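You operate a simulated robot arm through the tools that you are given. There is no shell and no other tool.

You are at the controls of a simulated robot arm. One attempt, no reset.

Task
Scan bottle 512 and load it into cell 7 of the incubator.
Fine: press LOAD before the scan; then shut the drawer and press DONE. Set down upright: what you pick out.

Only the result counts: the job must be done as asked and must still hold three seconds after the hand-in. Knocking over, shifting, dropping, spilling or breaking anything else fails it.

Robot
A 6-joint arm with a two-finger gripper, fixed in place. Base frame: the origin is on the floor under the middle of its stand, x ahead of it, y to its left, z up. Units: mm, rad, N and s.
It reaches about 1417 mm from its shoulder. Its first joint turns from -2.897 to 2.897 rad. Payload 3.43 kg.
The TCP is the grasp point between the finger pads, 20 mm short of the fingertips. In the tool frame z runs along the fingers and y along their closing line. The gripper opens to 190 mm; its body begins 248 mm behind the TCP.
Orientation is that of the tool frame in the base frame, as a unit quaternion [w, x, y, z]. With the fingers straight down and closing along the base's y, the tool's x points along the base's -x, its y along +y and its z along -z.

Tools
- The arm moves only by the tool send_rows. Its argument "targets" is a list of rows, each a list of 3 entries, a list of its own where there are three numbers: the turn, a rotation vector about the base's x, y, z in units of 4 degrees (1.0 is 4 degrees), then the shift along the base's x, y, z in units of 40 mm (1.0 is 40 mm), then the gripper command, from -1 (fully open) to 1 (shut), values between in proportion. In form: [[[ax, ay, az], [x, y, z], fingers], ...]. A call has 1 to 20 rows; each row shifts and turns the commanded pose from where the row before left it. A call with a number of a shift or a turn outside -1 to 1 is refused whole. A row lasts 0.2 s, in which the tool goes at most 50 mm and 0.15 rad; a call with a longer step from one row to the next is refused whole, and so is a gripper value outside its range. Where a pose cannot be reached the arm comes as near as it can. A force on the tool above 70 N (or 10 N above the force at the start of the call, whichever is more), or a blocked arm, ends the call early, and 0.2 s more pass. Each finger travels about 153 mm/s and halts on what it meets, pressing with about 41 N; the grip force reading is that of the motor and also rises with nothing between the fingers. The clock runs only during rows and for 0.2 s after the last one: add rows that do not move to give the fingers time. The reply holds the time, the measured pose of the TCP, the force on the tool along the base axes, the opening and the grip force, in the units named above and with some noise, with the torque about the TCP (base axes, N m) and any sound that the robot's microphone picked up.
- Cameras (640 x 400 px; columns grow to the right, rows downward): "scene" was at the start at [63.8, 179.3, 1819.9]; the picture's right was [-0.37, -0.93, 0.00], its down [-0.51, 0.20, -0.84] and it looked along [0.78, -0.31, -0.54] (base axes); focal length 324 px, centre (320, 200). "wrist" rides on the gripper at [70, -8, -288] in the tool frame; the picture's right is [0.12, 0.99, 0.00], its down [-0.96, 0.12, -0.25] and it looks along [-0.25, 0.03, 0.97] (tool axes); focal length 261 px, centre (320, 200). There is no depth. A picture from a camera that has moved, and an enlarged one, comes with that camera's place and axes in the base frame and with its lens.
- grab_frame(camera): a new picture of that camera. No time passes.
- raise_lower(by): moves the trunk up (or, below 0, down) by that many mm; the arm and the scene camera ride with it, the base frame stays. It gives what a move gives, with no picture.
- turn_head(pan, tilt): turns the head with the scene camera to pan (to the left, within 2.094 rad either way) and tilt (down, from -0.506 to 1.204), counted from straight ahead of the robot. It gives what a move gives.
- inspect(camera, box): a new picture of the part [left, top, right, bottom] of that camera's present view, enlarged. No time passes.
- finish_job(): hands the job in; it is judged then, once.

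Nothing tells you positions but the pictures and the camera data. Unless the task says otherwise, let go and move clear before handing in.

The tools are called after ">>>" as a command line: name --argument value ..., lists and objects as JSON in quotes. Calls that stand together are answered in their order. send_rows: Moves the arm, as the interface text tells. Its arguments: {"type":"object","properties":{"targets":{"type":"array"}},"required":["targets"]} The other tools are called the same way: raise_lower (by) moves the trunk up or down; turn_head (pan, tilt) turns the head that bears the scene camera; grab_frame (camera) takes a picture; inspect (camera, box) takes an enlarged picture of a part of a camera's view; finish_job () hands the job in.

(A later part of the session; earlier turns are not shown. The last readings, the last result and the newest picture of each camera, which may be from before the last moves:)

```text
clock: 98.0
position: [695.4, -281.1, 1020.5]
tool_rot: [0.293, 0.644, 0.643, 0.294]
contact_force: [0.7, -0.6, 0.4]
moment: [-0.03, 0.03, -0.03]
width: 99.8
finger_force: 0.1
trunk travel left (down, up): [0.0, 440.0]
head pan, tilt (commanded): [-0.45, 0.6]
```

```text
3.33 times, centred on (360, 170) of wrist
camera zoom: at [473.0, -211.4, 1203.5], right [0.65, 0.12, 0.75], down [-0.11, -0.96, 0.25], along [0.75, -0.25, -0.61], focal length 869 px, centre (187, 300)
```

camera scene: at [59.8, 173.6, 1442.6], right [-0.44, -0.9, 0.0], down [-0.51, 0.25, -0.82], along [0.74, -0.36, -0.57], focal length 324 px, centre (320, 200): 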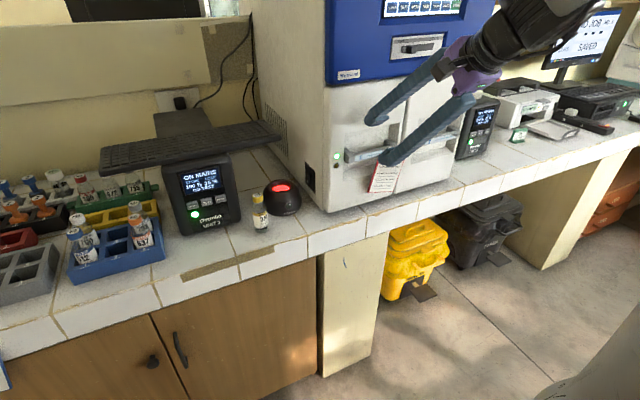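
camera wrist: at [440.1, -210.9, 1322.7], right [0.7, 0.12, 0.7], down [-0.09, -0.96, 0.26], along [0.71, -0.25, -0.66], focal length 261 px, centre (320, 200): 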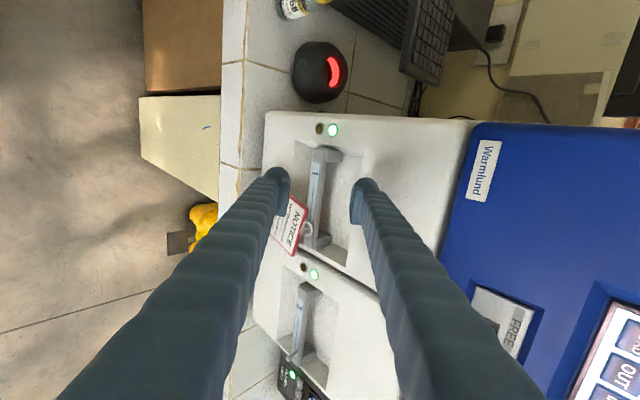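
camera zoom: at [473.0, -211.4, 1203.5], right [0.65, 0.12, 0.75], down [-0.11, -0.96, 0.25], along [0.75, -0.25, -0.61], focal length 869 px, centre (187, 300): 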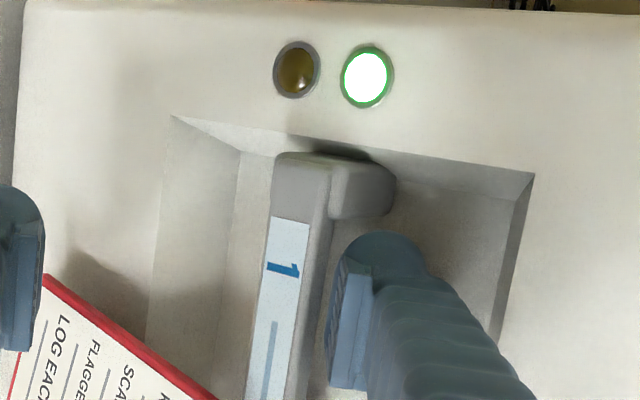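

No contact yet. Advancing another 12 mm.

>>> send_rows --targets '[[[0, 0, 0], [0.113, 0, -0.098], -0.053], [[0, 0, 0], [0.113, 0, -0.098], -0.053], [[0, 0, 0], [0, 0, 0], -0.053]]'

>>> inspect --camera "scene" --box '[345, 110, 415, 170]'

>>> inspect --camera "wrist" --box '[280, 110, 440, 230]'

```text
clock: 98.8
position: [704.2, -280.4, 1011.9]
tool_rot: [0.294, 0.643, 0.644, 0.293]
contact_force: [0.3, 0.7, 0.4]
moment: [-0.02, -0.02, 0.01]
width: 99.9
finger_force: 0.0
trunk travel left (down, up): [0.0, 440.0]
head pan, tilt (commanded): [-0.45, 0.6]
```

```text
6.67 times, centred on (380, 140) of scene
camera zoom: at [60.0, 173.5, 1442.6], right [-0.44, -0.9, 0.0], down [-0.51, 0.25, -0.82], along [0.74, -0.36, -0.57], focal length 2160 px, centre (-80, 600)
```

zoom: 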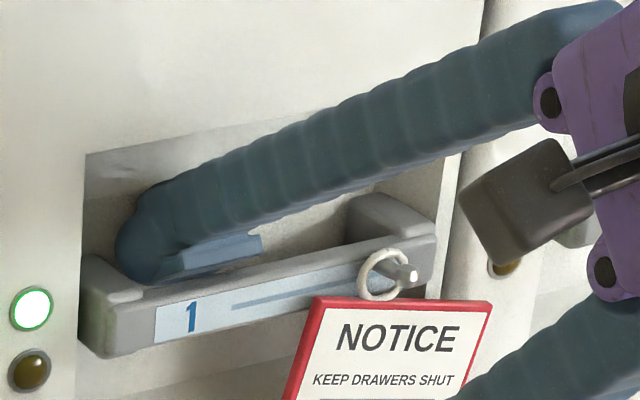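

```text
3.33 times, centred on (360, 170) of wrist
camera zoom: at [482.1, -211.0, 1195.3], right [0.65, 0.12, 0.75], down [-0.11, -0.96, 0.25], along [0.75, -0.25, -0.61], focal length 869 px, centre (187, 300)
```

zoom: 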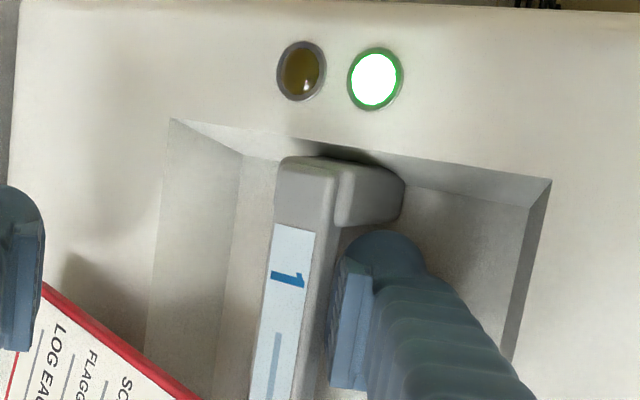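

The upper finger is hooked behind the bar (no contact force yet). Pulling gently straight back (−x).

>>> send_rows --targets '[[[0, 0, 0], [-0.15, 0, 0], -0.053], [[0, 0, 0], [-0.2, 0, 0], -0.053], [[0, 0, 0], [-0.2, 0, 0], -0.053], [[0, 0, 0], [-0.2, 0, 0], -0.053], [[0, 0, 0], [0, 0, 0], -0.053]]'

>>> inspect --camera "scene" --box '[325, 80, 445, 180]'

>>> inspect --camera "wrist" --box '[280, 110, 440, 230]'

```text
clock: 100.0
position: [672.4, -280.1, 1013.2]
tool_rot: [0.294, 0.643, 0.644, 0.294]
contact_force: [1.9, 0.3, 5.6]
moment: [0.06, -0.1, 0.0]
width: 103.1
finger_force: 2.9
trunk travel left (down, up): [0.0, 440.0]
head pan, tilt (commanded): [-0.45, 0.6]
```

```text
4.00 times, centred on (385, 130) of scene
camera zoom: at [59.8, 173.6, 1442.6], right [-0.44, -0.9, 0.0], down [-0.51, 0.25, -0.82], along [0.74, -0.36, -0.57], focal length 1296 px, centre (60, 480)
```

zoom: 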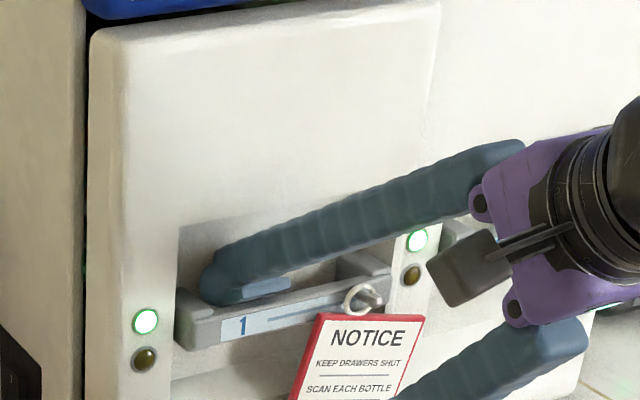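

```text
3.33 times, centred on (360, 170) of wrist
camera zoom: at [451.4, -210.5, 1195.4], right [0.65, 0.12, 0.75], down [-0.11, -0.96, 0.25], along [0.75, -0.25, -0.61], focal length 869 px, centre (187, 300)
```

zoom: 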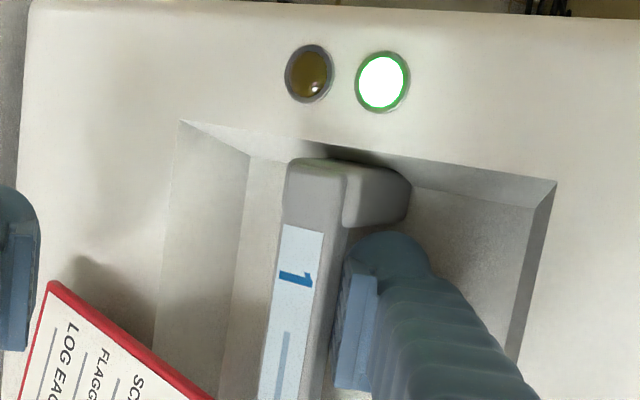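

The drawer is opening with little force. Continuing the pull smoothly.

>>> send_rows --targets '[[[0, 0, 0], [-0.25, 0, 0], -0.053], [[0, 0, 0], [-0.3, 0, 0], -0.053], [[0, 0, 0], [-0.3, 0, 0], -0.053], [[0, 0, 0], [-0.3, 0, 0], -0.053], [[0, 0, 0], [-0.3, 0, 0], -0.053], [[0, 0, 0], [-0.3, 0, 0], -0.053], [[0, 0, 0], [-0.3, 0, 0], -0.053], [[0, 0, 0], [-0.25, 0, 0], -0.053], [[0, 0, 0], [0, 0, 0], -0.053]]'

>>> grab_frame --camera "scene"

>>> grab_frame --camera "wrist"

```text
clock: 102.0
position: [582.6, -280.1, 1014.2]
tool_rot: [0.294, 0.643, 0.643, 0.293]
contact_force: [1.6, -0.5, 1.3]
moment: [0.01, 0.01, -0.04]
width: 101.6
finger_force: 1.6
trunk travel left (down, up): [0.0, 440.0]
head pan, tilt (commanded): [-0.45, 0.6]
```

```text
taken
camera scene: at [59.8, 173.6, 1442.5], right [-0.44, -0.9, 0.0], down [-0.51, 0.25, -0.82], along [0.74, -0.36, -0.57], focal length 324 px, centre (320, 200)
```

scene: 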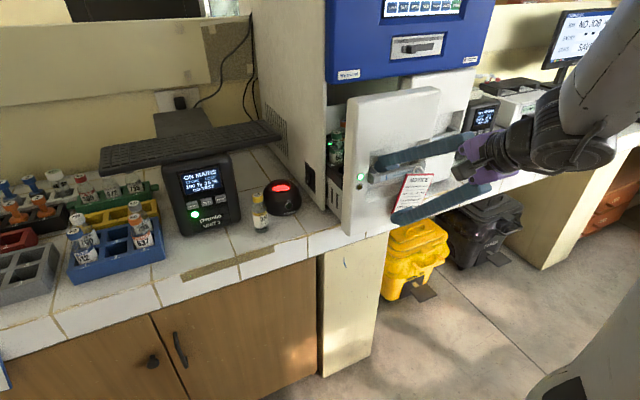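

```text
taken
camera wrist: at [359.5, -210.5, 1195.7], right [0.65, 0.12, 0.75], down [-0.11, -0.96, 0.25], along [0.75, -0.25, -0.61], focal length 261 px, centre (320, 200)
```

wrist: 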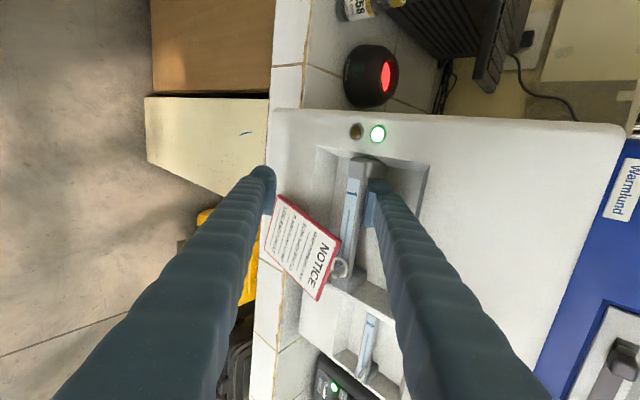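

The drawer is ~120 mm out and bottles are visible inside. Pulling further.

>>> send_rows --targets '[[[0, 0, 0], [-0.25, 0, 0], -0.053], [[0, 0, 0], [-0.3, 0, 0], -0.053], [[0, 0, 0], [-0.3, 0, 0], -0.053], [[0, 0, 0], [-0.3, 0, 0], -0.053], [[0, 0, 0], [-0.3, 0, 0], -0.053], [[0, 0, 0], [-0.3, 0, 0], -0.053], [[0, 0, 0], [-0.25, 0, 0], -0.053], [[0, 0, 0], [0, 0, 0], -0.053]]'

>>> grab_frame --camera "scene"

>>> inspect --camera "scene" --box '[310, 70, 470, 240]'

```text
clock: 103.8
position: [501.7, -279.6, 1011.9]
tool_rot: [0.294, 0.643, 0.643, 0.293]
contact_force: [0.8, 0.4, 2.6]
moment: [0.06, -0.05, -0.04]
width: 101.8
finger_force: 1.1
trunk travel left (down, up): [0.0, 440.0]
head pan, tilt (commanded): [-0.45, 0.6]
```

```text
taken
camera scene: at [59.7, 173.6, 1442.6], right [-0.44, -0.9, 0.0], down [-0.51, 0.25, -0.82], along [0.74, -0.36, -0.57], focal length 324 px, centre (320, 200)
```

scene: 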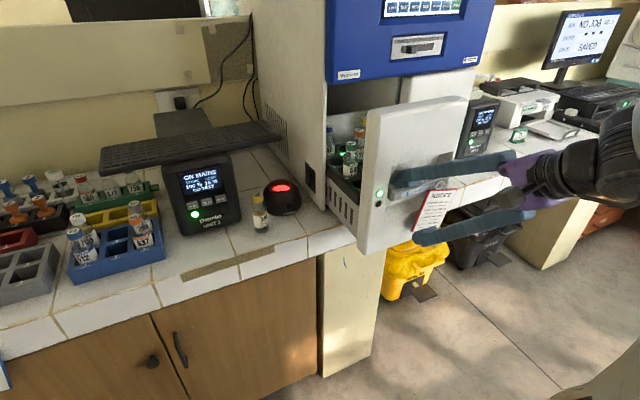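

```text
2.35 times, centred on (390, 155) of scene
camera zoom: at [59.7, 173.6, 1442.6], right [-0.44, -0.9, 0.0], down [-0.51, 0.25, -0.82], along [0.74, -0.36, -0.57], focal length 762 px, centre (155, 306)
```

zoom: 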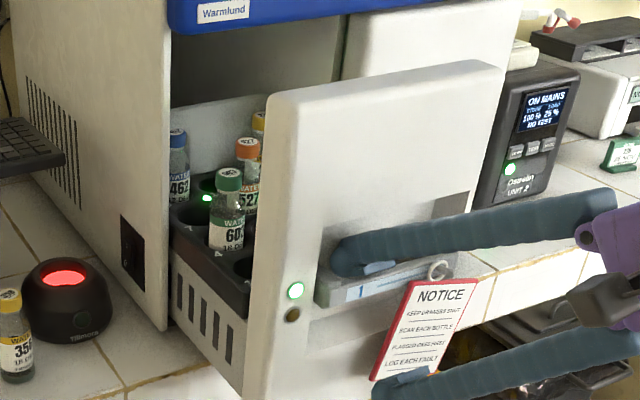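

Cells with bottles (462, 60x, 527, …) are visible. Pulling a bit further if it allows.

>>> send_rows --targets '[[[0, 0, 0], [-0.2, 0, 0], -0.053], [[0, 0, 0], [-0.25, 0, 0], -0.053], [[0, 0, 0], [-0.25, 0, 0], -0.053], [[0, 0, 0], [-0.25, 0, 0], -0.053], [[0, 0, 0], [-0.25, 0, 0], -0.053], [[0, 0, 0], [-0.2, 0, 0], -0.053], [[0, 0, 0], [0, 0, 0], -0.053]]'

>>> grab_frame --camera "scene"

>>> grab_frame --camera "wrist"

```text
clock: 105.4
position: [446.3, -280.8, 1010.7]
tool_rot: [0.29, 0.645, 0.643, 0.295]
contact_force: [2.4, 0.5, 8.5]
moment: [-0.13, -0.15, 0.01]
width: 104.1
finger_force: 4.1
trunk travel left (down, up): [0.0, 440.0]
head pan, tilt (commanded): [-0.45, 0.6]
```

```text
taken
camera scene: at [63.2, 181.2, 1444.1], right [-0.35, -0.94, 0.0], down [-0.52, 0.19, -0.83], along [0.78, -0.29, -0.55], focal length 324 px, centre (320, 200)
```

scene: 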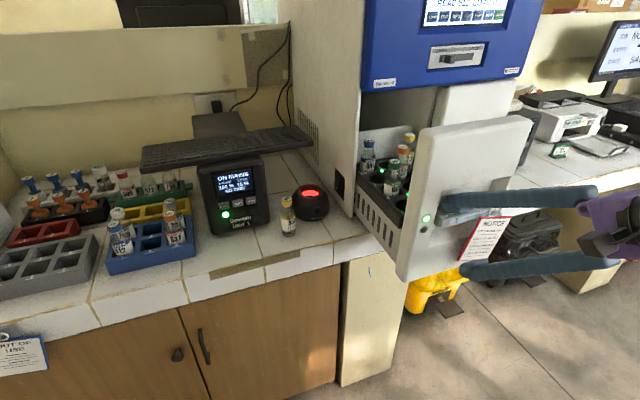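

```text
taken
camera wrist: at [224.2, -211.9, 1194.2], right [0.65, 0.11, 0.75], down [-0.11, -0.96, 0.24], along [0.75, -0.24, -0.62], focal length 261 px, centre (320, 200)
```

wrist: 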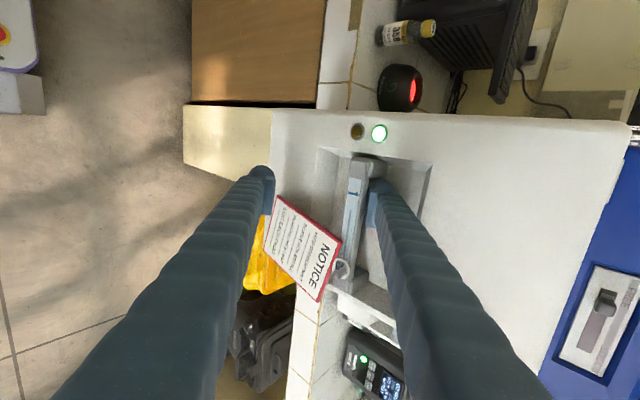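

The arm is getting near the head, so I stop here with the drawer ~250 mm out. Let me look at the cells.

>>> inspect --camera "scene" --box '[345, 110, 455, 250]'

```text
2.86 times, centred on (400, 180) of scene
camera zoom: at [63.2, 181.2, 1444.1], right [-0.35, -0.94, 0.0], down [-0.52, 0.19, -0.83], along [0.78, -0.29, -0.55], focal length 926 px, centre (91, 257)
```

zoom: 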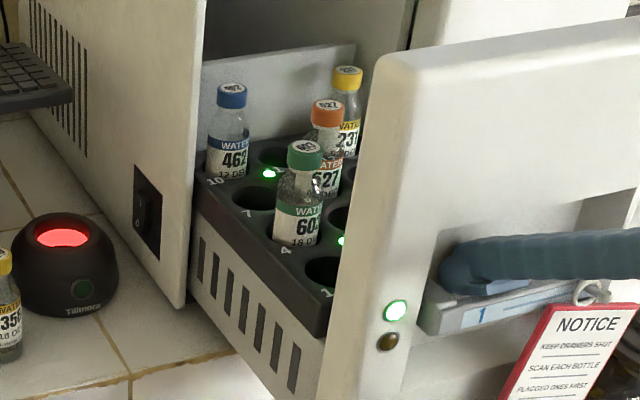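

Cells run 1‑2‑3 from the front, so cell 7 is the left column, third row – empty, between 60x (cell 4) and 462 (cell 10). To unhook with room for the arm I'll push the drawer back ~65 mm first; afterwards I'll pinch its front panel from above to open it fully.

>>> send_rows --targets '[[[0, 0, 0], [0.2, 0, 0], -0.053], [[0, 0, 0], [0.25, 0, 0], -0.053], [[0, 0, 0], [0.25, 0, 0], -0.053], [[0, 0, 0], [0.25, 0, 0], -0.053], [[0, 0, 0], [0.25, 0, 0], -0.053], [[0, 0, 0], [0.25, 0, 0], -0.053], [[0, 0, 0], [0.25, 0, 0], -0.053], [[0, 0, 0], [0.2, 0, 0], -0.053], [[0, 0, 0], [0, 0, 0], -0.053]]'

>>> inspect --camera "scene" --box '[310, 70, 470, 240]'

>>> inspect --camera "wrist" --box '[280, 110, 440, 230]'

```text
clock: 107.4
position: [521.7, -280.9, 1012.8]
tool_rot: [0.293, 0.643, 0.644, 0.293]
contact_force: [0.0, 0.5, 0.1]
moment: [-0.01, -0.01, 0.0]
width: 99.9
finger_force: 0.0
trunk travel left (down, up): [0.0, 440.0]
head pan, tilt (commanded): [-0.45, 0.6]
```

```text
2.35 times, centred on (390, 155) of scene
camera zoom: at [59.7, 173.5, 1442.6], right [-0.44, -0.9, 0.0], down [-0.51, 0.25, -0.82], along [0.74, -0.36, -0.57], focal length 762 px, centre (155, 306)
```

zoom: 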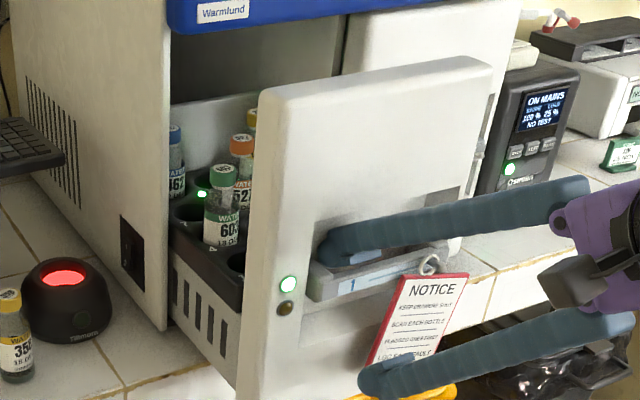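

```text
3.33 times, centred on (360, 170) of wrist
camera zoom: at [299.7, -211.1, 1196.2], right [0.65, 0.12, 0.75], down [-0.11, -0.96, 0.25], along [0.75, -0.25, -0.61], focal length 869 px, centre (187, 300)
```

zoom: 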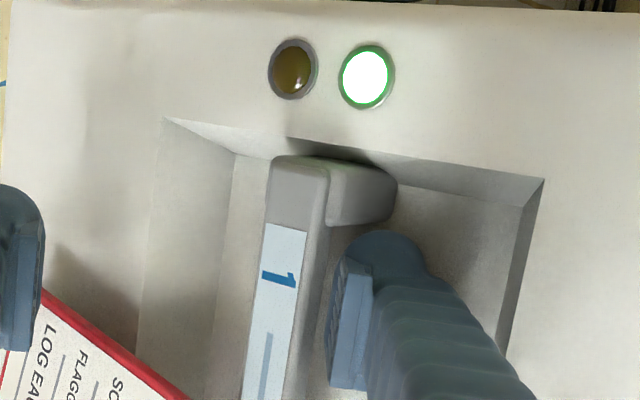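

Now unhooking: nudge back 4 mm, then withdraw up along the finger direction.

>>> send_rows --targets '[[[0, 0, 0], [-0.1, 0, 0], -0.053], [[0, 0, 0], [-0.2, 0, 0.174], -0.053], [[0, 0, 0], [-0.25, 0, 0.217], -0.053], [[0, 0, 0], [-0.3, 0, 0.26], -0.053], [[0, 0, 0], [-0.4, 0, 0.347], -0.053], [[0, 0, 0], [0, 0, 0], -0.053]]'

>>> inspect --camera "scene" --box '[310, 70, 470, 240]'

>>> grab_frame --camera "wrist"

```text
clock: 108.8
position: [471.8, -282.3, 1041.7]
tool_rot: [0.282, 0.648, 0.642, 0.297]
contact_force: [-0.3, 0.0, 0.7]
moment: [0.02, -0.01, -0.04]
width: 99.8
finger_force: 0.1
trunk travel left (down, up): [0.0, 440.0]
head pan, tilt (commanded): [-0.45, 0.6]
```

```text
2.35 times, centred on (390, 155) of scene
camera zoom: at [65.3, 188.4, 1443.7], right [-0.27, -0.96, 0.0], down [-0.53, 0.15, -0.83], along [0.8, -0.22, -0.55], focal length 762 px, centre (155, 306)
```

zoom: 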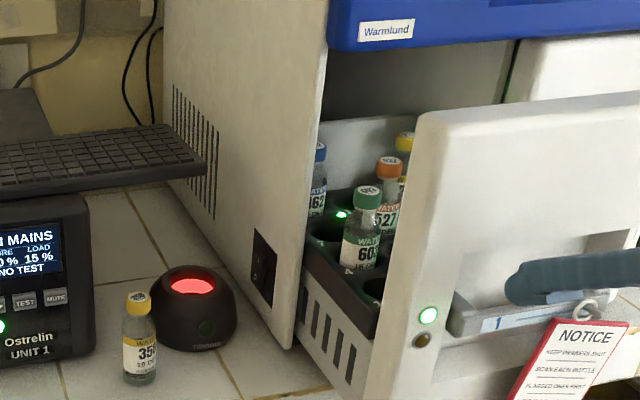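

```text
taken
camera wrist: at [251.6, -216.2, 1228.5], right [0.66, 0.1, 0.74], down [-0.11, -0.97, 0.23], along [0.74, -0.23, -0.63], focal length 261 px, centre (320, 200)
```

wrist: 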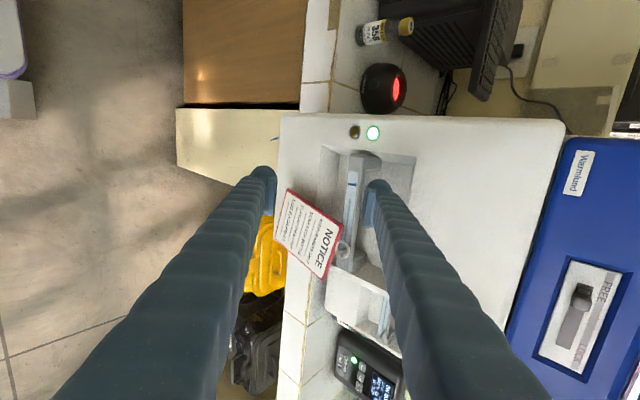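

>>> inspect --camera "wrist" --box '[280, 110, 440, 230]'

>>> inspect --camera "scene" --box '[400, 130, 540, 230]'

```text
3.33 times, centred on (360, 170) of wrist
camera zoom: at [251.6, -216.2, 1228.5], right [0.66, 0.1, 0.74], down [-0.11, -0.97, 0.23], along [0.74, -0.23, -0.63], focal length 869 px, centre (187, 300)
```

zoom: 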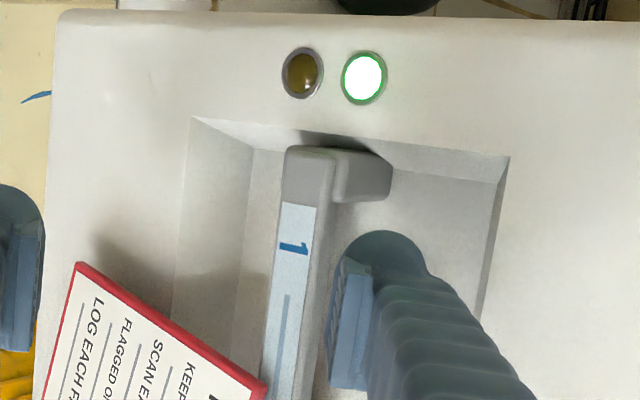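

```text
4.00 times, centred on (470, 180) of scene
camera zoom: at [65.3, 188.4, 1443.7], right [-0.27, -0.96, 0.0], down [-0.53, 0.15, -0.83], along [0.8, -0.22, -0.55], focal length 1296 px, centre (-280, 280)
```

zoom: 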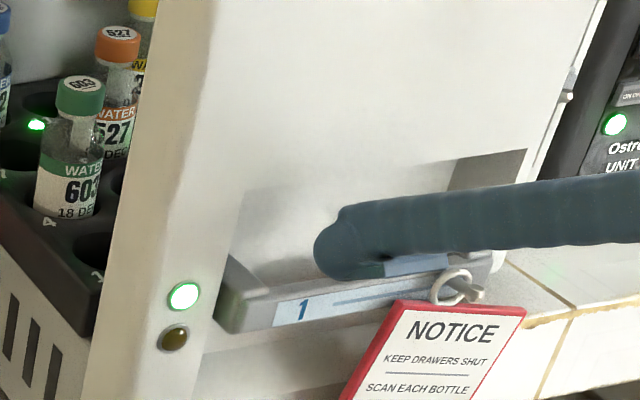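

The fingertip is clear of the bar. I'll narrow the fingers slightly for clearance and raise the trunk to lift the hand straight up.

>>> send_rows --targets '[[[0, 0, 0], [0, 0, 0], 0.2], [[0, 0, 0], [0, 0, 0], 0.37], [[0, 0, 0], [0, 0, 0], 0.37]]'

>>> raise_lower --by 375

>>> grab_frame --camera "scene"

>>> grab_frame --camera "wrist"

```text
clock: 109.6
position: [473.2, -282.1, 1041.6]
tool_rot: [0.282, 0.648, 0.642, 0.297]
contact_force: [-0.5, -0.5, -0.7]
moment: [0.04, 0.01, 0.01]
width: 60.0
finger_force: 0.1
trunk travel left (down, up): [0.0, 440.0]
head pan, tilt (commanded): [-0.45, 0.6]
```

```text
clock: 113.3
position: [471.6, -280.9, 1418.2]
tool_rot: [0.284, 0.648, 0.642, 0.296]
contact_force: [0.3, -0.2, -0.6]
moment: [0.01, -0.02, -0.01]
width: 59.7
finger_force: 0.1
trunk travel left (down, up): [-375.0, 65.0]
head pan, tilt (commanded): [-0.45, 0.6]
```

```text
taken
camera scene: at [66.2, 190.2, 1818.9], right [-0.25, -0.97, 0.0], down [-0.54, 0.14, -0.83], along [0.81, -0.21, -0.55], focal length 324 px, centre (320, 200)
```

scene: 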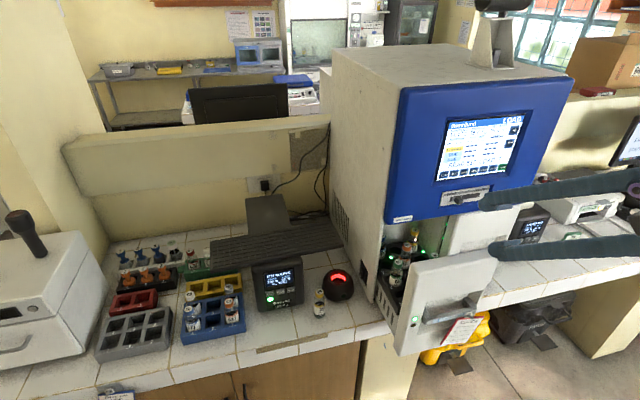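

```text
taken
camera wrist: at [251.6, -215.2, 1604.8], right [0.66, 0.1, 0.75], down [-0.11, -0.97, 0.23], along [0.74, -0.23, -0.62], focal length 261 px, centre (320, 200)
```

wrist: 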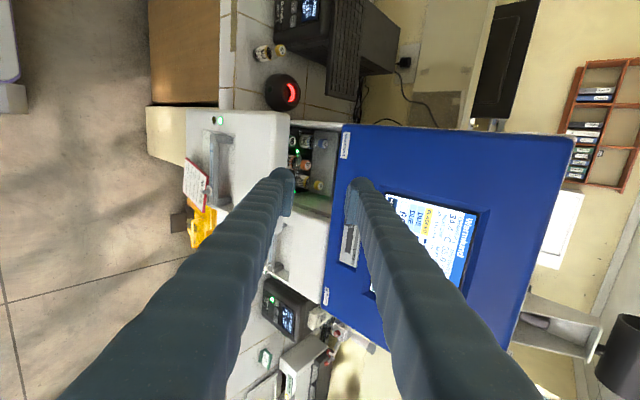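

Clear. Now turning the gripper vertical (closing along x) so it can pinch the drawer's front panel from above.

>>> send_rows --targets '[[[0, 0.94, 0], [0.13, -0.03, 0], 0.2], [[0, 0.94, 0], [0.13, -0.03, 0], 0], [[0, 0.94, 0], [0.13, -0.03, 0], 0], [[0, 0.94, 0], [0.13, -0.03, 0], 0], [[0, 0.94, 0], [0.13, -0.03, 0], 0], [[0, 0.94, 0], [0.13, -0.03, 0], 0], [[0, 0.94, 0], [0.13, -0.03, 0], 0], [[0, 0.94, 0], [0.13, -0.03, 0], 0], [[0, 0.94, 0], [0.13, -0.03, 0], 0], [[0, 0.94, 0], [0.13, -0.03, 0], 0], [[0, 0.94, 0], [0.13, -0.03, 0], 0], [[0, 0.94, 0], [0.13, -0.03, 0], 0], [[0, 0.94, 0], [0.13, -0.03, 0], 0], [[0, 0, 0], [0, 0, 0], 0]]'

>>> turn_head --pan -0.4 --tilt 0.65

>>> grab_frame --camera "scene"

>>> grab_frame --camera "wrist"

```text
clock: 116.3
position: [538.0, -296.2, 1427.9]
tool_rot: [0.001, 0.707, 0.707, 0.001]
contact_force: [-0.6, 0.3, -0.7]
moment: [-0.06, -0.07, 0.02]
width: 94.8
finger_force: 0.0
trunk travel left (down, up): [-375.0, 65.0]
head pan, tilt (commanded): [-0.45, 0.6]
```

```text
clock: 116.9
position: [540.4, -297.4, 1428.2]
tool_rot: [0.001, 0.707, 0.707, 0.0]
contact_force: [0.4, 0.9, -0.9]
moment: [-0.04, 0.06, 0.0]
width: 94.8
finger_force: 0.0
trunk travel left (down, up): [-375.0, 65.0]
head pan, tilt (commanded): [-0.4, 0.649]
```

```text
taken
camera scene: at [61.3, 178.3, 1813.2], right [-0.39, -0.92, 0.0], down [-0.56, 0.24, -0.8], along [0.73, -0.31, -0.61], focal length 324 px, centre (320, 200)
```

scene: 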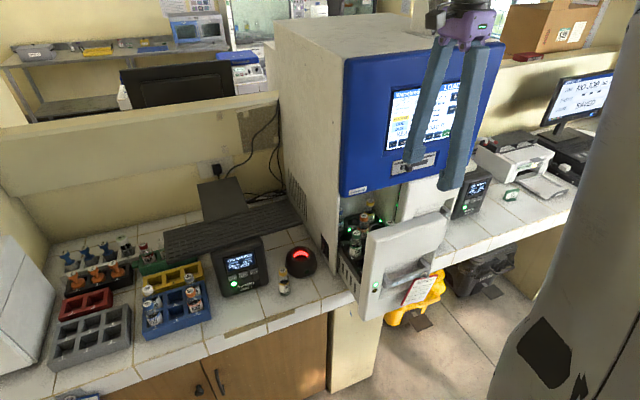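

```text
taken
camera wrist: at [532.0, -226.9, 1715.6], right [0.99, 0.12, 0.0], down [0.12, -0.96, 0.25], along [0.03, -0.25, -0.97], focal length 261 px, centre (320, 200)
```

wrist: 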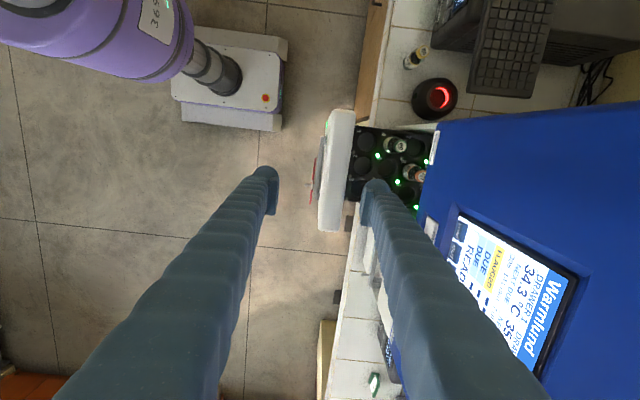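

Excellent top view of the drawer. Zooming in to read cell layout and panel position.

>>> inspect --camera "wrist" --box '[300, 95, 450, 245]'

>>> inspect --camera "scene" --box '[320, 180, 460, 330]'

>>> inspect --camera "scene" --box '[380, 70, 470, 160]'

```text
2.67 times, centred on (375, 170) of wrist
camera zoom: at [532.0, -226.9, 1715.6], right [0.99, 0.12, 0.0], down [0.12, -0.96, 0.25], along [0.03, -0.25, -0.97], focal length 695 px, centre (173, 280)
```

zoom: 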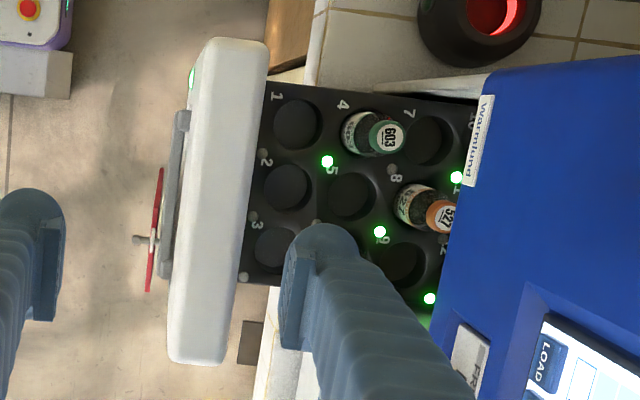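

```text
2.67 times, centred on (390, 255) of scene
camera zoom: at [61.3, 178.3, 1813.2], right [-0.39, -0.92, 0.0], down [-0.56, 0.24, -0.8], along [0.73, -0.31, -0.61], focal length 864 px, centre (133, 53)
```

zoom: 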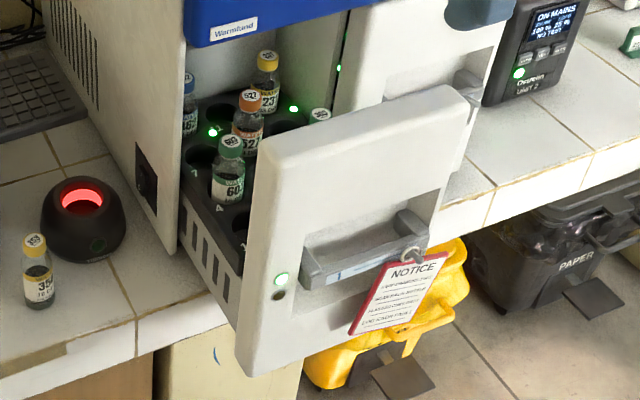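

```text
4.44 times, centred on (425, 115) of scene
camera zoom: at [61.3, 178.3, 1813.2], right [-0.39, -0.92, 0.0], down [-0.56, 0.24, -0.8], along [0.73, -0.31, -0.61], focal length 1440 px, centre (-147, 578)
```

zoom: 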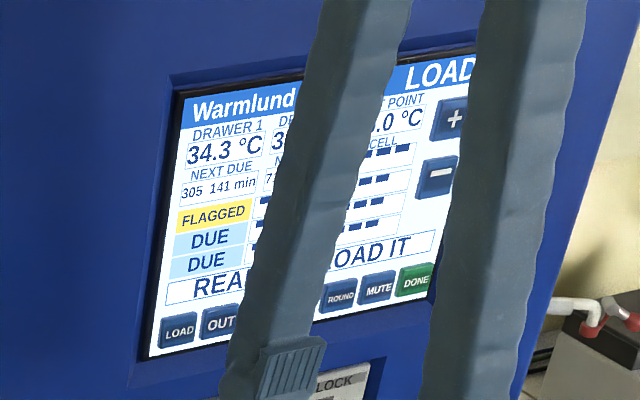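

Cell 7 is empty (hole next to label 7), 603 is in cell 4, 527 in cell 8. The panel top spans x≈549–594. I'll come down over it and pinch it to pull the drawer further out.

>>> send_rows --targets '[[[0, 0, 0], [0.4, 0, -0.5], 0], [[0, 0, 0], [0.4, 0, -1], 0], [[0, 0, 0], [0, 0, -1], 0], [[0, 0, 0], [0, 0, -1], 0], [[0, 0, 0], [0, 0, -0.8], 0], [[0, 0, 0], [0, 0, 0], 0]]'

>>> inspect --camera "wrist" --box '[230, 80, 430, 240]'

>>> inspect --camera "scene" --box '[320, 150, 480, 330]'

```text
clock: 118.3
position: [570.0, -295.7, 1256.6]
tool_rot: [0.002, 0.707, 0.707, 0.001]
contact_force: [0.5, -0.6, 0.4]
moment: [0.01, -0.02, 0.0]
width: 95.0
finger_force: 0.1
trunk travel left (down, up): [-375.0, 65.0]
head pan, tilt (commanded): [-0.4, 0.649]
```

```text
2.50 times, centred on (330, 160) of wrist
camera zoom: at [562.6, -226.1, 1544.3], right [0.99, 0.12, 0.0], down [0.11, -0.96, 0.25], along [0.03, -0.25, -0.97], focal length 652 px, centre (295, 300)
```

zoom: 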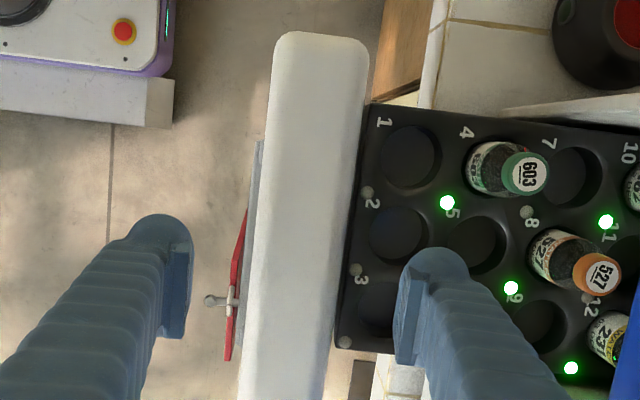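

```text
2.22 times, centred on (400, 240) of scene
camera zoom: at [60.3, 178.3, 1813.3], right [-0.39, -0.92, 0.0], down [-0.56, 0.24, -0.8], along [0.73, -0.31, -0.6], focal length 720 px, centre (142, 111)
```

zoom: 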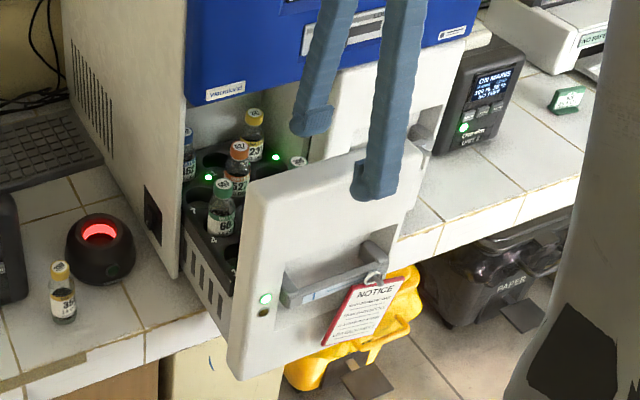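

Fingers straddle the panel evenly. Lowering 42 mm and closing.

>>> send_rows --targets '[[[0, 0, 0], [0, 0, -0.5], 0], [[0, 0, 0], [0, 0, -0.55], 0], [[0, 0, 0], [0, 0, 0], 0.25], [[0, 0, 0], [0, 0, 0], 0.5], [[0, 0, 0], [0, 0, 0], 0.7], [[0, 0, 0], [0, 0, 0], 0.7]]'

>>> inspect --camera "wrist" --box '[230, 80, 430, 240]'

>>> inspect --camera "scene" --box '[320, 150, 480, 330]'

```text
clock: 119.7
position: [572.4, -295.7, 1213.7]
tool_rot: [0.0, 0.708, 0.707, 0.0]
contact_force: [-2.7, 0.1, -0.7]
moment: [-0.01, 0.07, -0.03]
width: 43.9
finger_force: 45.0
trunk travel left (down, up): [-375.0, 65.0]
head pan, tilt (commanded): [-0.4, 0.649]
```

```text
2.50 times, centred on (330, 160) of wrist
camera zoom: at [563.5, -226.5, 1501.7], right [0.99, 0.12, 0.0], down [0.12, -0.96, 0.25], along [0.03, -0.25, -0.97], focal length 652 px, centre (295, 300)
```

zoom: 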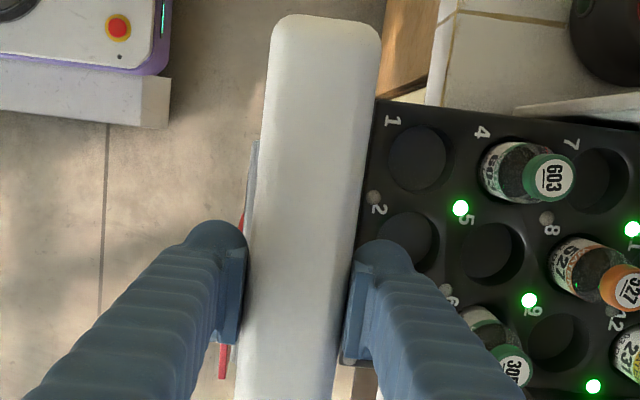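

```text
2.22 times, centred on (400, 240) of scene
camera zoom: at [60.7, 178.2, 1813.3], right [-0.39, -0.92, 0.0], down [-0.56, 0.24, -0.8], along [0.73, -0.31, -0.6], focal length 720 px, centre (142, 111)
```

zoom: 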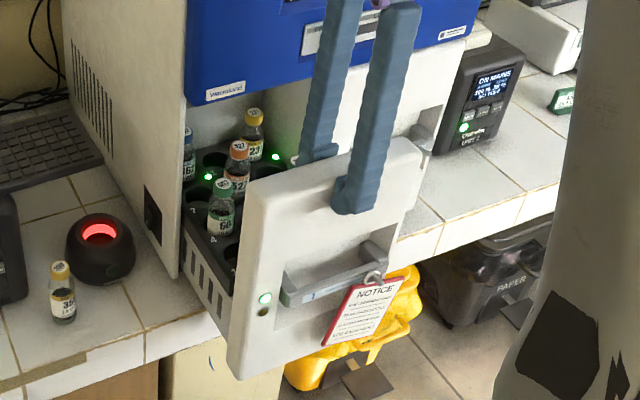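

Panel gripped (44 mm). Pulling the drawer further out.

>>> send_rows --targets '[[[0, 0, 0], [-0.2, 0, 0], 0.7], [[0, 0, 0], [-0.3, 0, 0], 0.7], [[0, 0, 0], [-0.35, 0, 0], 0.7], [[0, 0, 0], [-0.35, 0, 0], 0.7], [[0, 0, 0], [-0.35, 0, 0], 0.7], [[0, 0, 0], [-0.35, 0, 0], 0.7], [[0, 0, 0], [-0.35, 0, 0], 0.7], [[0, 0, 0], [-0.25, 0, 0], 0.7], [[0, 0, 0], [0, 0, 0], 0.7]]'

>>> grab_frame --camera "wrist"

>>> grab_frame --camera "scene"

```text
clock: 121.7
position: [471.6, -296.0, 1213.4]
tool_rot: [0.0, 0.707, 0.707, 0.001]
contact_force: [-3.2, 5.1, -18.2]
moment: [-0.1, 0.14, -0.05]
width: 43.8
finger_force: 44.9
trunk travel left (down, up): [-375.0, 65.0]
head pan, tilt (commanded): [-0.4, 0.649]
```

```text
taken
camera wrist: at [463.8, -226.7, 1501.8], right [0.99, 0.12, 0.0], down [0.12, -0.96, 0.25], along [0.03, -0.24, -0.97], focal length 261 px, centre (320, 200)
```

wrist: 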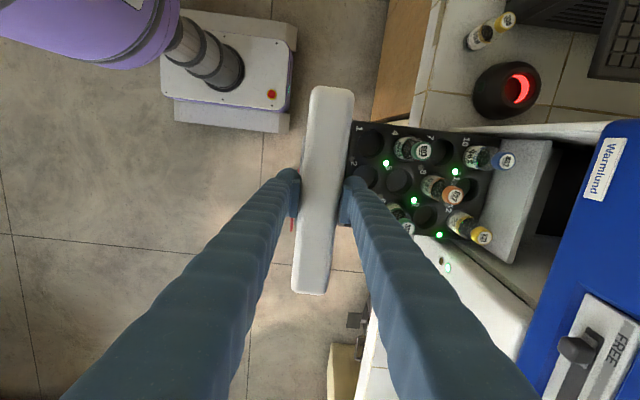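

```text
taken
camera scene: at [61.4, 178.3, 1813.1], right [-0.39, -0.92, 0.0], down [-0.56, 0.24, -0.8], along [0.73, -0.31, -0.61], focal length 324 px, centre (320, 200)
```

scene: 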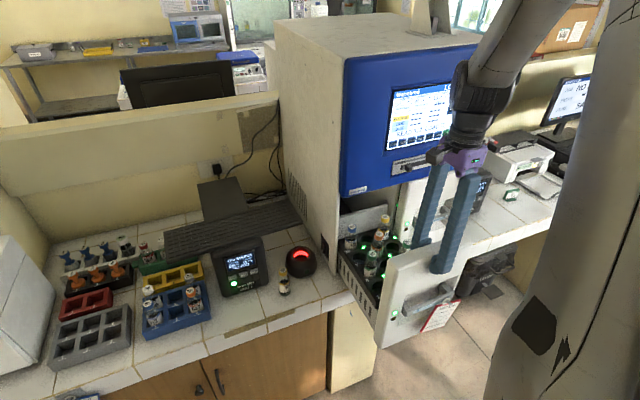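

The tray is nearly all out. Pulling ~35 mm more for gripper clearance to the blue panel.

>>> send_rows --targets '[[[0, 0, 0], [-0.2, 0, 0], 0.7], [[0, 0, 0], [-0.25, 0, 0], 0.7], [[0, 0, 0], [-0.25, 0, 0], 0.7], [[0, 0, 0], [-0.2, 0, 0], 0.7], [[0, 0, 0], [0, 0, 0], 0.7]]'

>>> inspect --camera "wrist" --box '[280, 70, 560, 290]'

```text
clock: 122.9
position: [436.7, -296.3, 1213.2]
tool_rot: [0.0, 0.707, 0.707, 0.0]
contact_force: [-3.0, 10.6, -26.5]
moment: [0.1, 0.15, -0.01]
width: 44.2
finger_force: 45.3
trunk travel left (down, up): [-375.0, 65.0]
head pan, tilt (commanded): [-0.4, 0.649]
```

```text
1.82 times, centred on (420, 180) of wrist
camera zoom: at [427.8, -226.7, 1502.0], right [0.99, 0.12, 0.0], down [0.12, -0.96, 0.25], along [0.03, -0.24, -0.97], focal length 474 px, centre (138, 236)
```

zoom: 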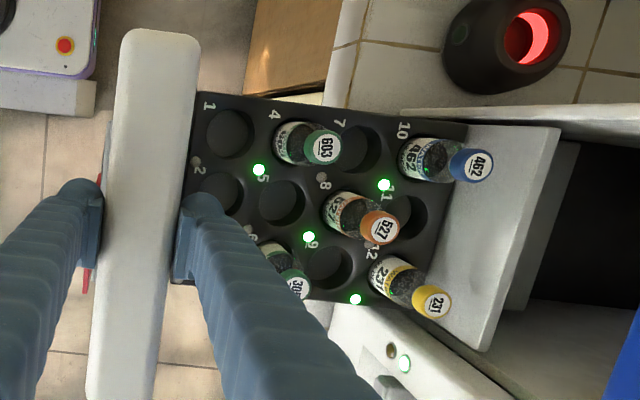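

All four rows are out now; cell 7 is around (654, −232). Releasing the panel and rising.

>>> send_rows --targets '[[[0, 0, 0], [0, 0, 0], 0.4], [[0, 0, 0], [0, 0, 0], 0.1], [[0, 0, 0], [0, 0, 0], 0], [[0, 0, 0], [0, 0, 0], 0], [[0, 0, 0], [0, 0, 0.5], 0], [[0, 0, 0], [0, 0, 1], 0], [[0, 0, 0], [0, 0, 1], 0], [[0, 0, 0], [0, 0, 1], 0], [[0, 0, 0], [0.3, 0, 1], 0], [[0, 0, 0], [0.5, 0, 0], 0], [[0, 0, 0], [0, 0, 0], 0]]'

>>> grab_frame --camera "wrist"

>>> inspect --camera "scene" --box '[310, 170, 480, 350]'

```text
clock: 125.3
position: [467.2, -296.7, 1394.2]
tool_rot: [0.001, 0.707, 0.707, 0.0]
contact_force: [0.1, 0.4, -0.3]
moment: [0.0, -0.1, 0.03]
width: 95.0
finger_force: 0.0
trunk travel left (down, up): [-375.0, 65.0]
head pan, tilt (commanded): [-0.4, 0.649]
```

```text
taken
camera wrist: at [458.8, -226.2, 1682.7], right [0.99, 0.12, 0.0], down [0.11, -0.96, 0.25], along [0.03, -0.25, -0.97], focal length 261 px, centre (320, 200)
```

wrist: 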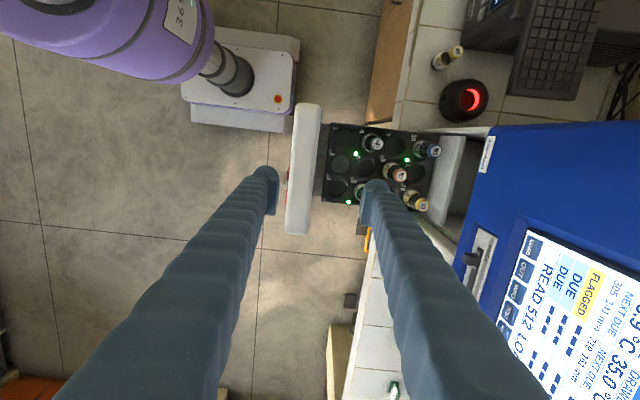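

```text
2.22 times, centred on (395, 260) of scene
camera zoom: at [59.1, 178.3, 1813.3], right [-0.39, -0.92, 0.0], down [-0.56, 0.24, -0.8], along [0.73, -0.31, -0.6], focal length 720 px, centre (153, 67)
```

zoom: 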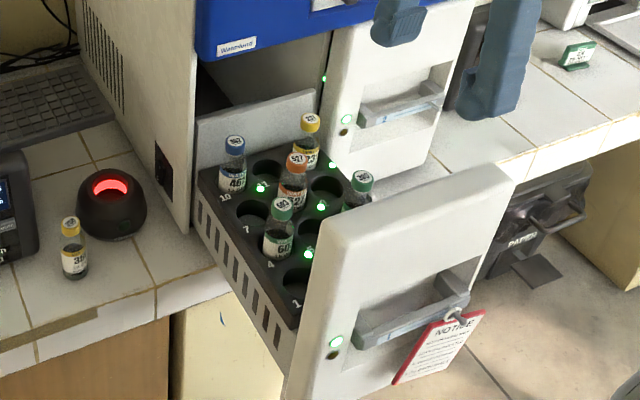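

The drawer stays open and cell 7 is clearly visible and empty. Measuring it from both cameras.

>>> inspect --camera "wrist" --box '[310, 110, 460, 220]'

>>> inspect --camera "scene" --box '[350, 215, 440, 310]'

```text
3.64 times, centred on (385, 165) of wrist
camera zoom: at [458.8, -226.2, 1682.7], right [0.99, 0.12, 0.0], down [0.11, -0.96, 0.25], along [0.03, -0.25, -0.97], focal length 948 px, centre (84, 327)
```

zoom: 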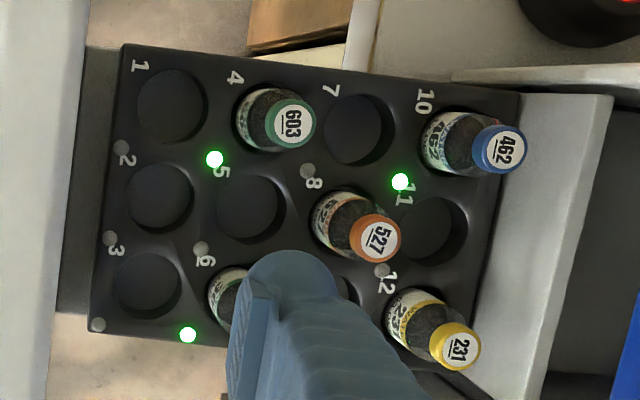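

```text
4.21 times, centred on (395, 262) of scene
camera zoom: at [59.1, 178.3, 1813.3], right [-0.39, -0.92, 0.0], down [-0.56, 0.24, -0.8], along [0.73, -0.31, -0.6], focal length 1364 px, centre (4, -63)
```

zoom: 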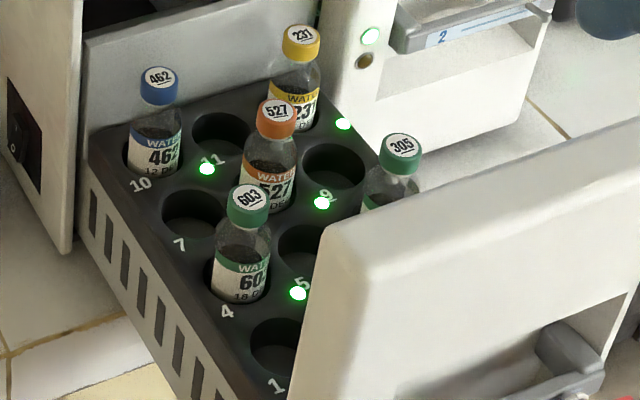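

Cell 7 top is at (652, −233.5, 1011) and neighbours' caps reach z≈1099. Closing along y would bump 527 in cell 8, so I'll use a diagonal (45°) closing line, which has free space (cells 5/11 empty). Heading back to the rack with the yaw at 45°.

>>> send_rows --targets '[[[0, 0, 0.592], [0.175, 0.953, 0], 0.26], [[0, 0, 0.592], [0.175, 0.953, 0], 0.26], [[0, 0, 0.592], [0.175, 0.953, 0], 0.26], [[0, 0, 0.592], [0.175, 0.953, 0], 0.26], [[0, 0, 0.592], [0.175, 0.953, 0], 0.26], [[0, 0, 0.592], [0.175, 0.953, 0], 0.26], [[0, 0, 0.592], [0.175, 0.953, 0], 0.26], [[0, 0, 0.592], [0.175, 0.953, 0], 0.26], [[0, 0, 0.592], [0.175, 0.953, 0], 0.26], [[0, 0, 0.592], [0.175, 0.953, 0], 0.26], [[0, 0, 0.592], [0.175, 0.953, 0], 0.26], [[0, 0, 0.592], [0.175, 0.953, 0], 0.26], [[0, 0, 0.592], [0.175, 0.953, 0], 0.26], [[0, 0, 0.592], [0.175, 0.953, 0], 0.26], [[0, 0, 0.592], [0.175, 0.953, 0], 0.26], [[0, 0, 0.592], [0.175, 0.953, 0], 0.26], [[0, 0, 0.592], [0.175, 0.953, 0], 0.26], [[0, 0, 0.592], [0.175, 0.953, 0], 0.26], [[0, 0, 0.592], [0.175, 0.953, 0], 0.26], [[0, 0, 0], [0, 0, 0], 0.26]]'

>>> turn_head --pan 0.1 --tilt 0.75

>>> grab_frame --camera "scene"

>>> grab_frame --camera "wrist"

```text
clock: 129.5
position: [601.8, 427.2, 1394.2]
tool_rot: [0.001, 0.382, 0.924, 0.002]
contact_force: [-0.5, -0.1, 0.3]
moment: [0.03, -0.02, -0.01]
width: 70.0
finger_force: 0.0
trunk travel left (down, up): [-375.0, 65.0]
head pan, tilt (commanded): [-0.4, 0.649]
```

```text
clock: 130.4
position: [602.2, 427.8, 1393.7]
tool_rot: [0.0, 0.382, 0.924, 0.001]
contact_force: [0.5, 0.5, 0.0]
moment: [0.02, -0.02, -0.02]
width: 70.2
finger_force: 0.0
trunk travel left (down, up): [-375.0, 65.0]
head pan, tilt (commanded): [0.099, 0.75]
```

```text
taken
camera scene: at [63.5, 220.2, 1804.7], right [0.1, -1.0, 0.0], down [-0.68, -0.07, -0.73], along [0.73, 0.07, -0.68], focal length 324 px, centre (320, 200)
```

scene: 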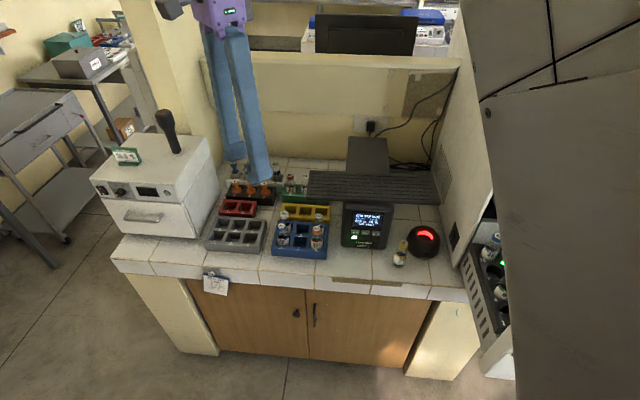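

```text
taken
camera wrist: at [546.3, 469.4, 1681.7], right [0.62, 0.79, 0.0], down [0.76, -0.6, 0.25], along [0.2, -0.15, -0.97], focal length 261 px, centre (320, 200)
```

wrist: 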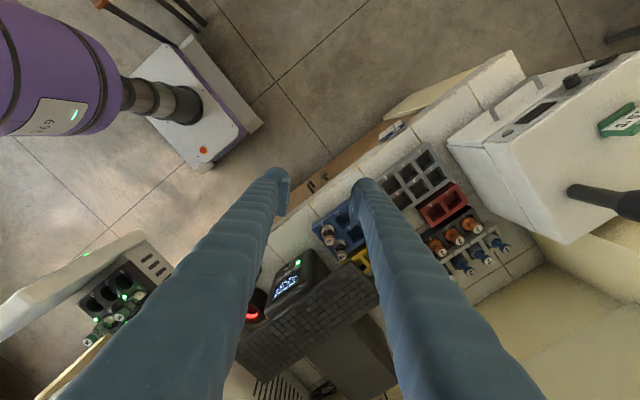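

Diagonal orientation is set. Moving over 512, tilting 12° about the closing axis (for later clearance at the incubator panel), and descending part-way.

>>> send_rows --targets '[[[-0.707, -0.707, 0], [1, 0, 0], 0.26], [[-0.707, -0.707, 0], [1, 0, 0], 0.26], [[-0.707, -0.707, 0], [1, 0, 0], 0.26], [[0, 0, 0], [1, 0, 0], 0.26], [[0, 0, 0], [1, 0, 0], 0.26], [[0, 0, 0], [0, 0, -1], 0.26], [[0, 0, 0], [0, 0, -1], 0.26], [[0, 0, 0], [0, 0, -1], 0.26], [[0, 0, 0], [0, 0, -1], 0.26], [[0, 0, 0], [0, 0, -1], 0.26], [[0, 0, 0], [0, 0, -1], 0.26], [[0, 0, 0], [0, 0, -1], 0.26], [[0, 0, 0], [0, 0, -0.8], 0.26], [[0, 0, 0], [0, 0, 0], 0.26]]'

>>> grab_frame --camera "wrist"

>>> inspect --camera "wrist" --box '[250, 120, 390, 230]'

>>> inspect --camera "scene" --box '[240, 150, 350, 265]'

```text
clock: 133.4
position: [801.4, 427.3, 1081.9]
tool_rot: [0.097, 0.381, 0.919, -0.039]
contact_force: [-0.3, -0.3, -0.1]
moment: [0.01, -0.02, -0.01]
width: 70.5
finger_force: 0.1
trunk travel left (down, up): [-375.0, 65.0]
head pan, tilt (commanded): [0.099, 0.75]
```

```text
taken
camera wrist: at [705.5, 511.1, 1349.0], right [0.62, 0.79, -0.02], down [0.71, -0.55, 0.44], along [0.33, -0.29, -0.9], focal length 261 px, centre (320, 200)
```

wrist: 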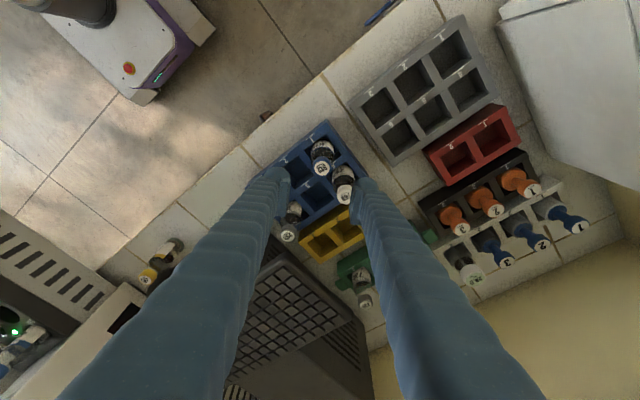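

```text
3.64 times, centred on (320, 175) of wrist
camera zoom: at [705.5, 511.1, 1349.0], right [0.62, 0.79, -0.02], down [0.71, -0.55, 0.44], along [0.33, -0.29, -0.9], focal length 948 px, centre (320, 291)
```

zoom: 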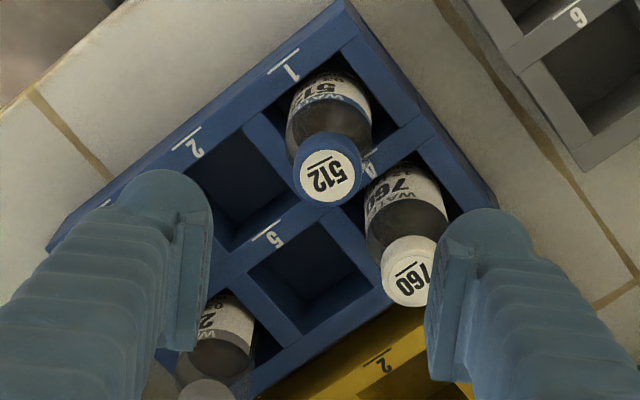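

```text
3.48 times, centred on (295, 208) of scene
camera zoom: at [63.4, 220.5, 1804.7], right [0.1, -1.0, 0.0], down [-0.68, -0.07, -0.73], along [0.73, 0.07, -0.68], focal length 1127 px, centre (407, 174)
```

zoom: 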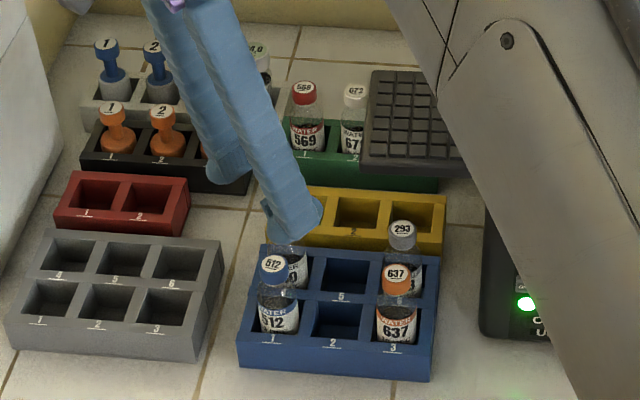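

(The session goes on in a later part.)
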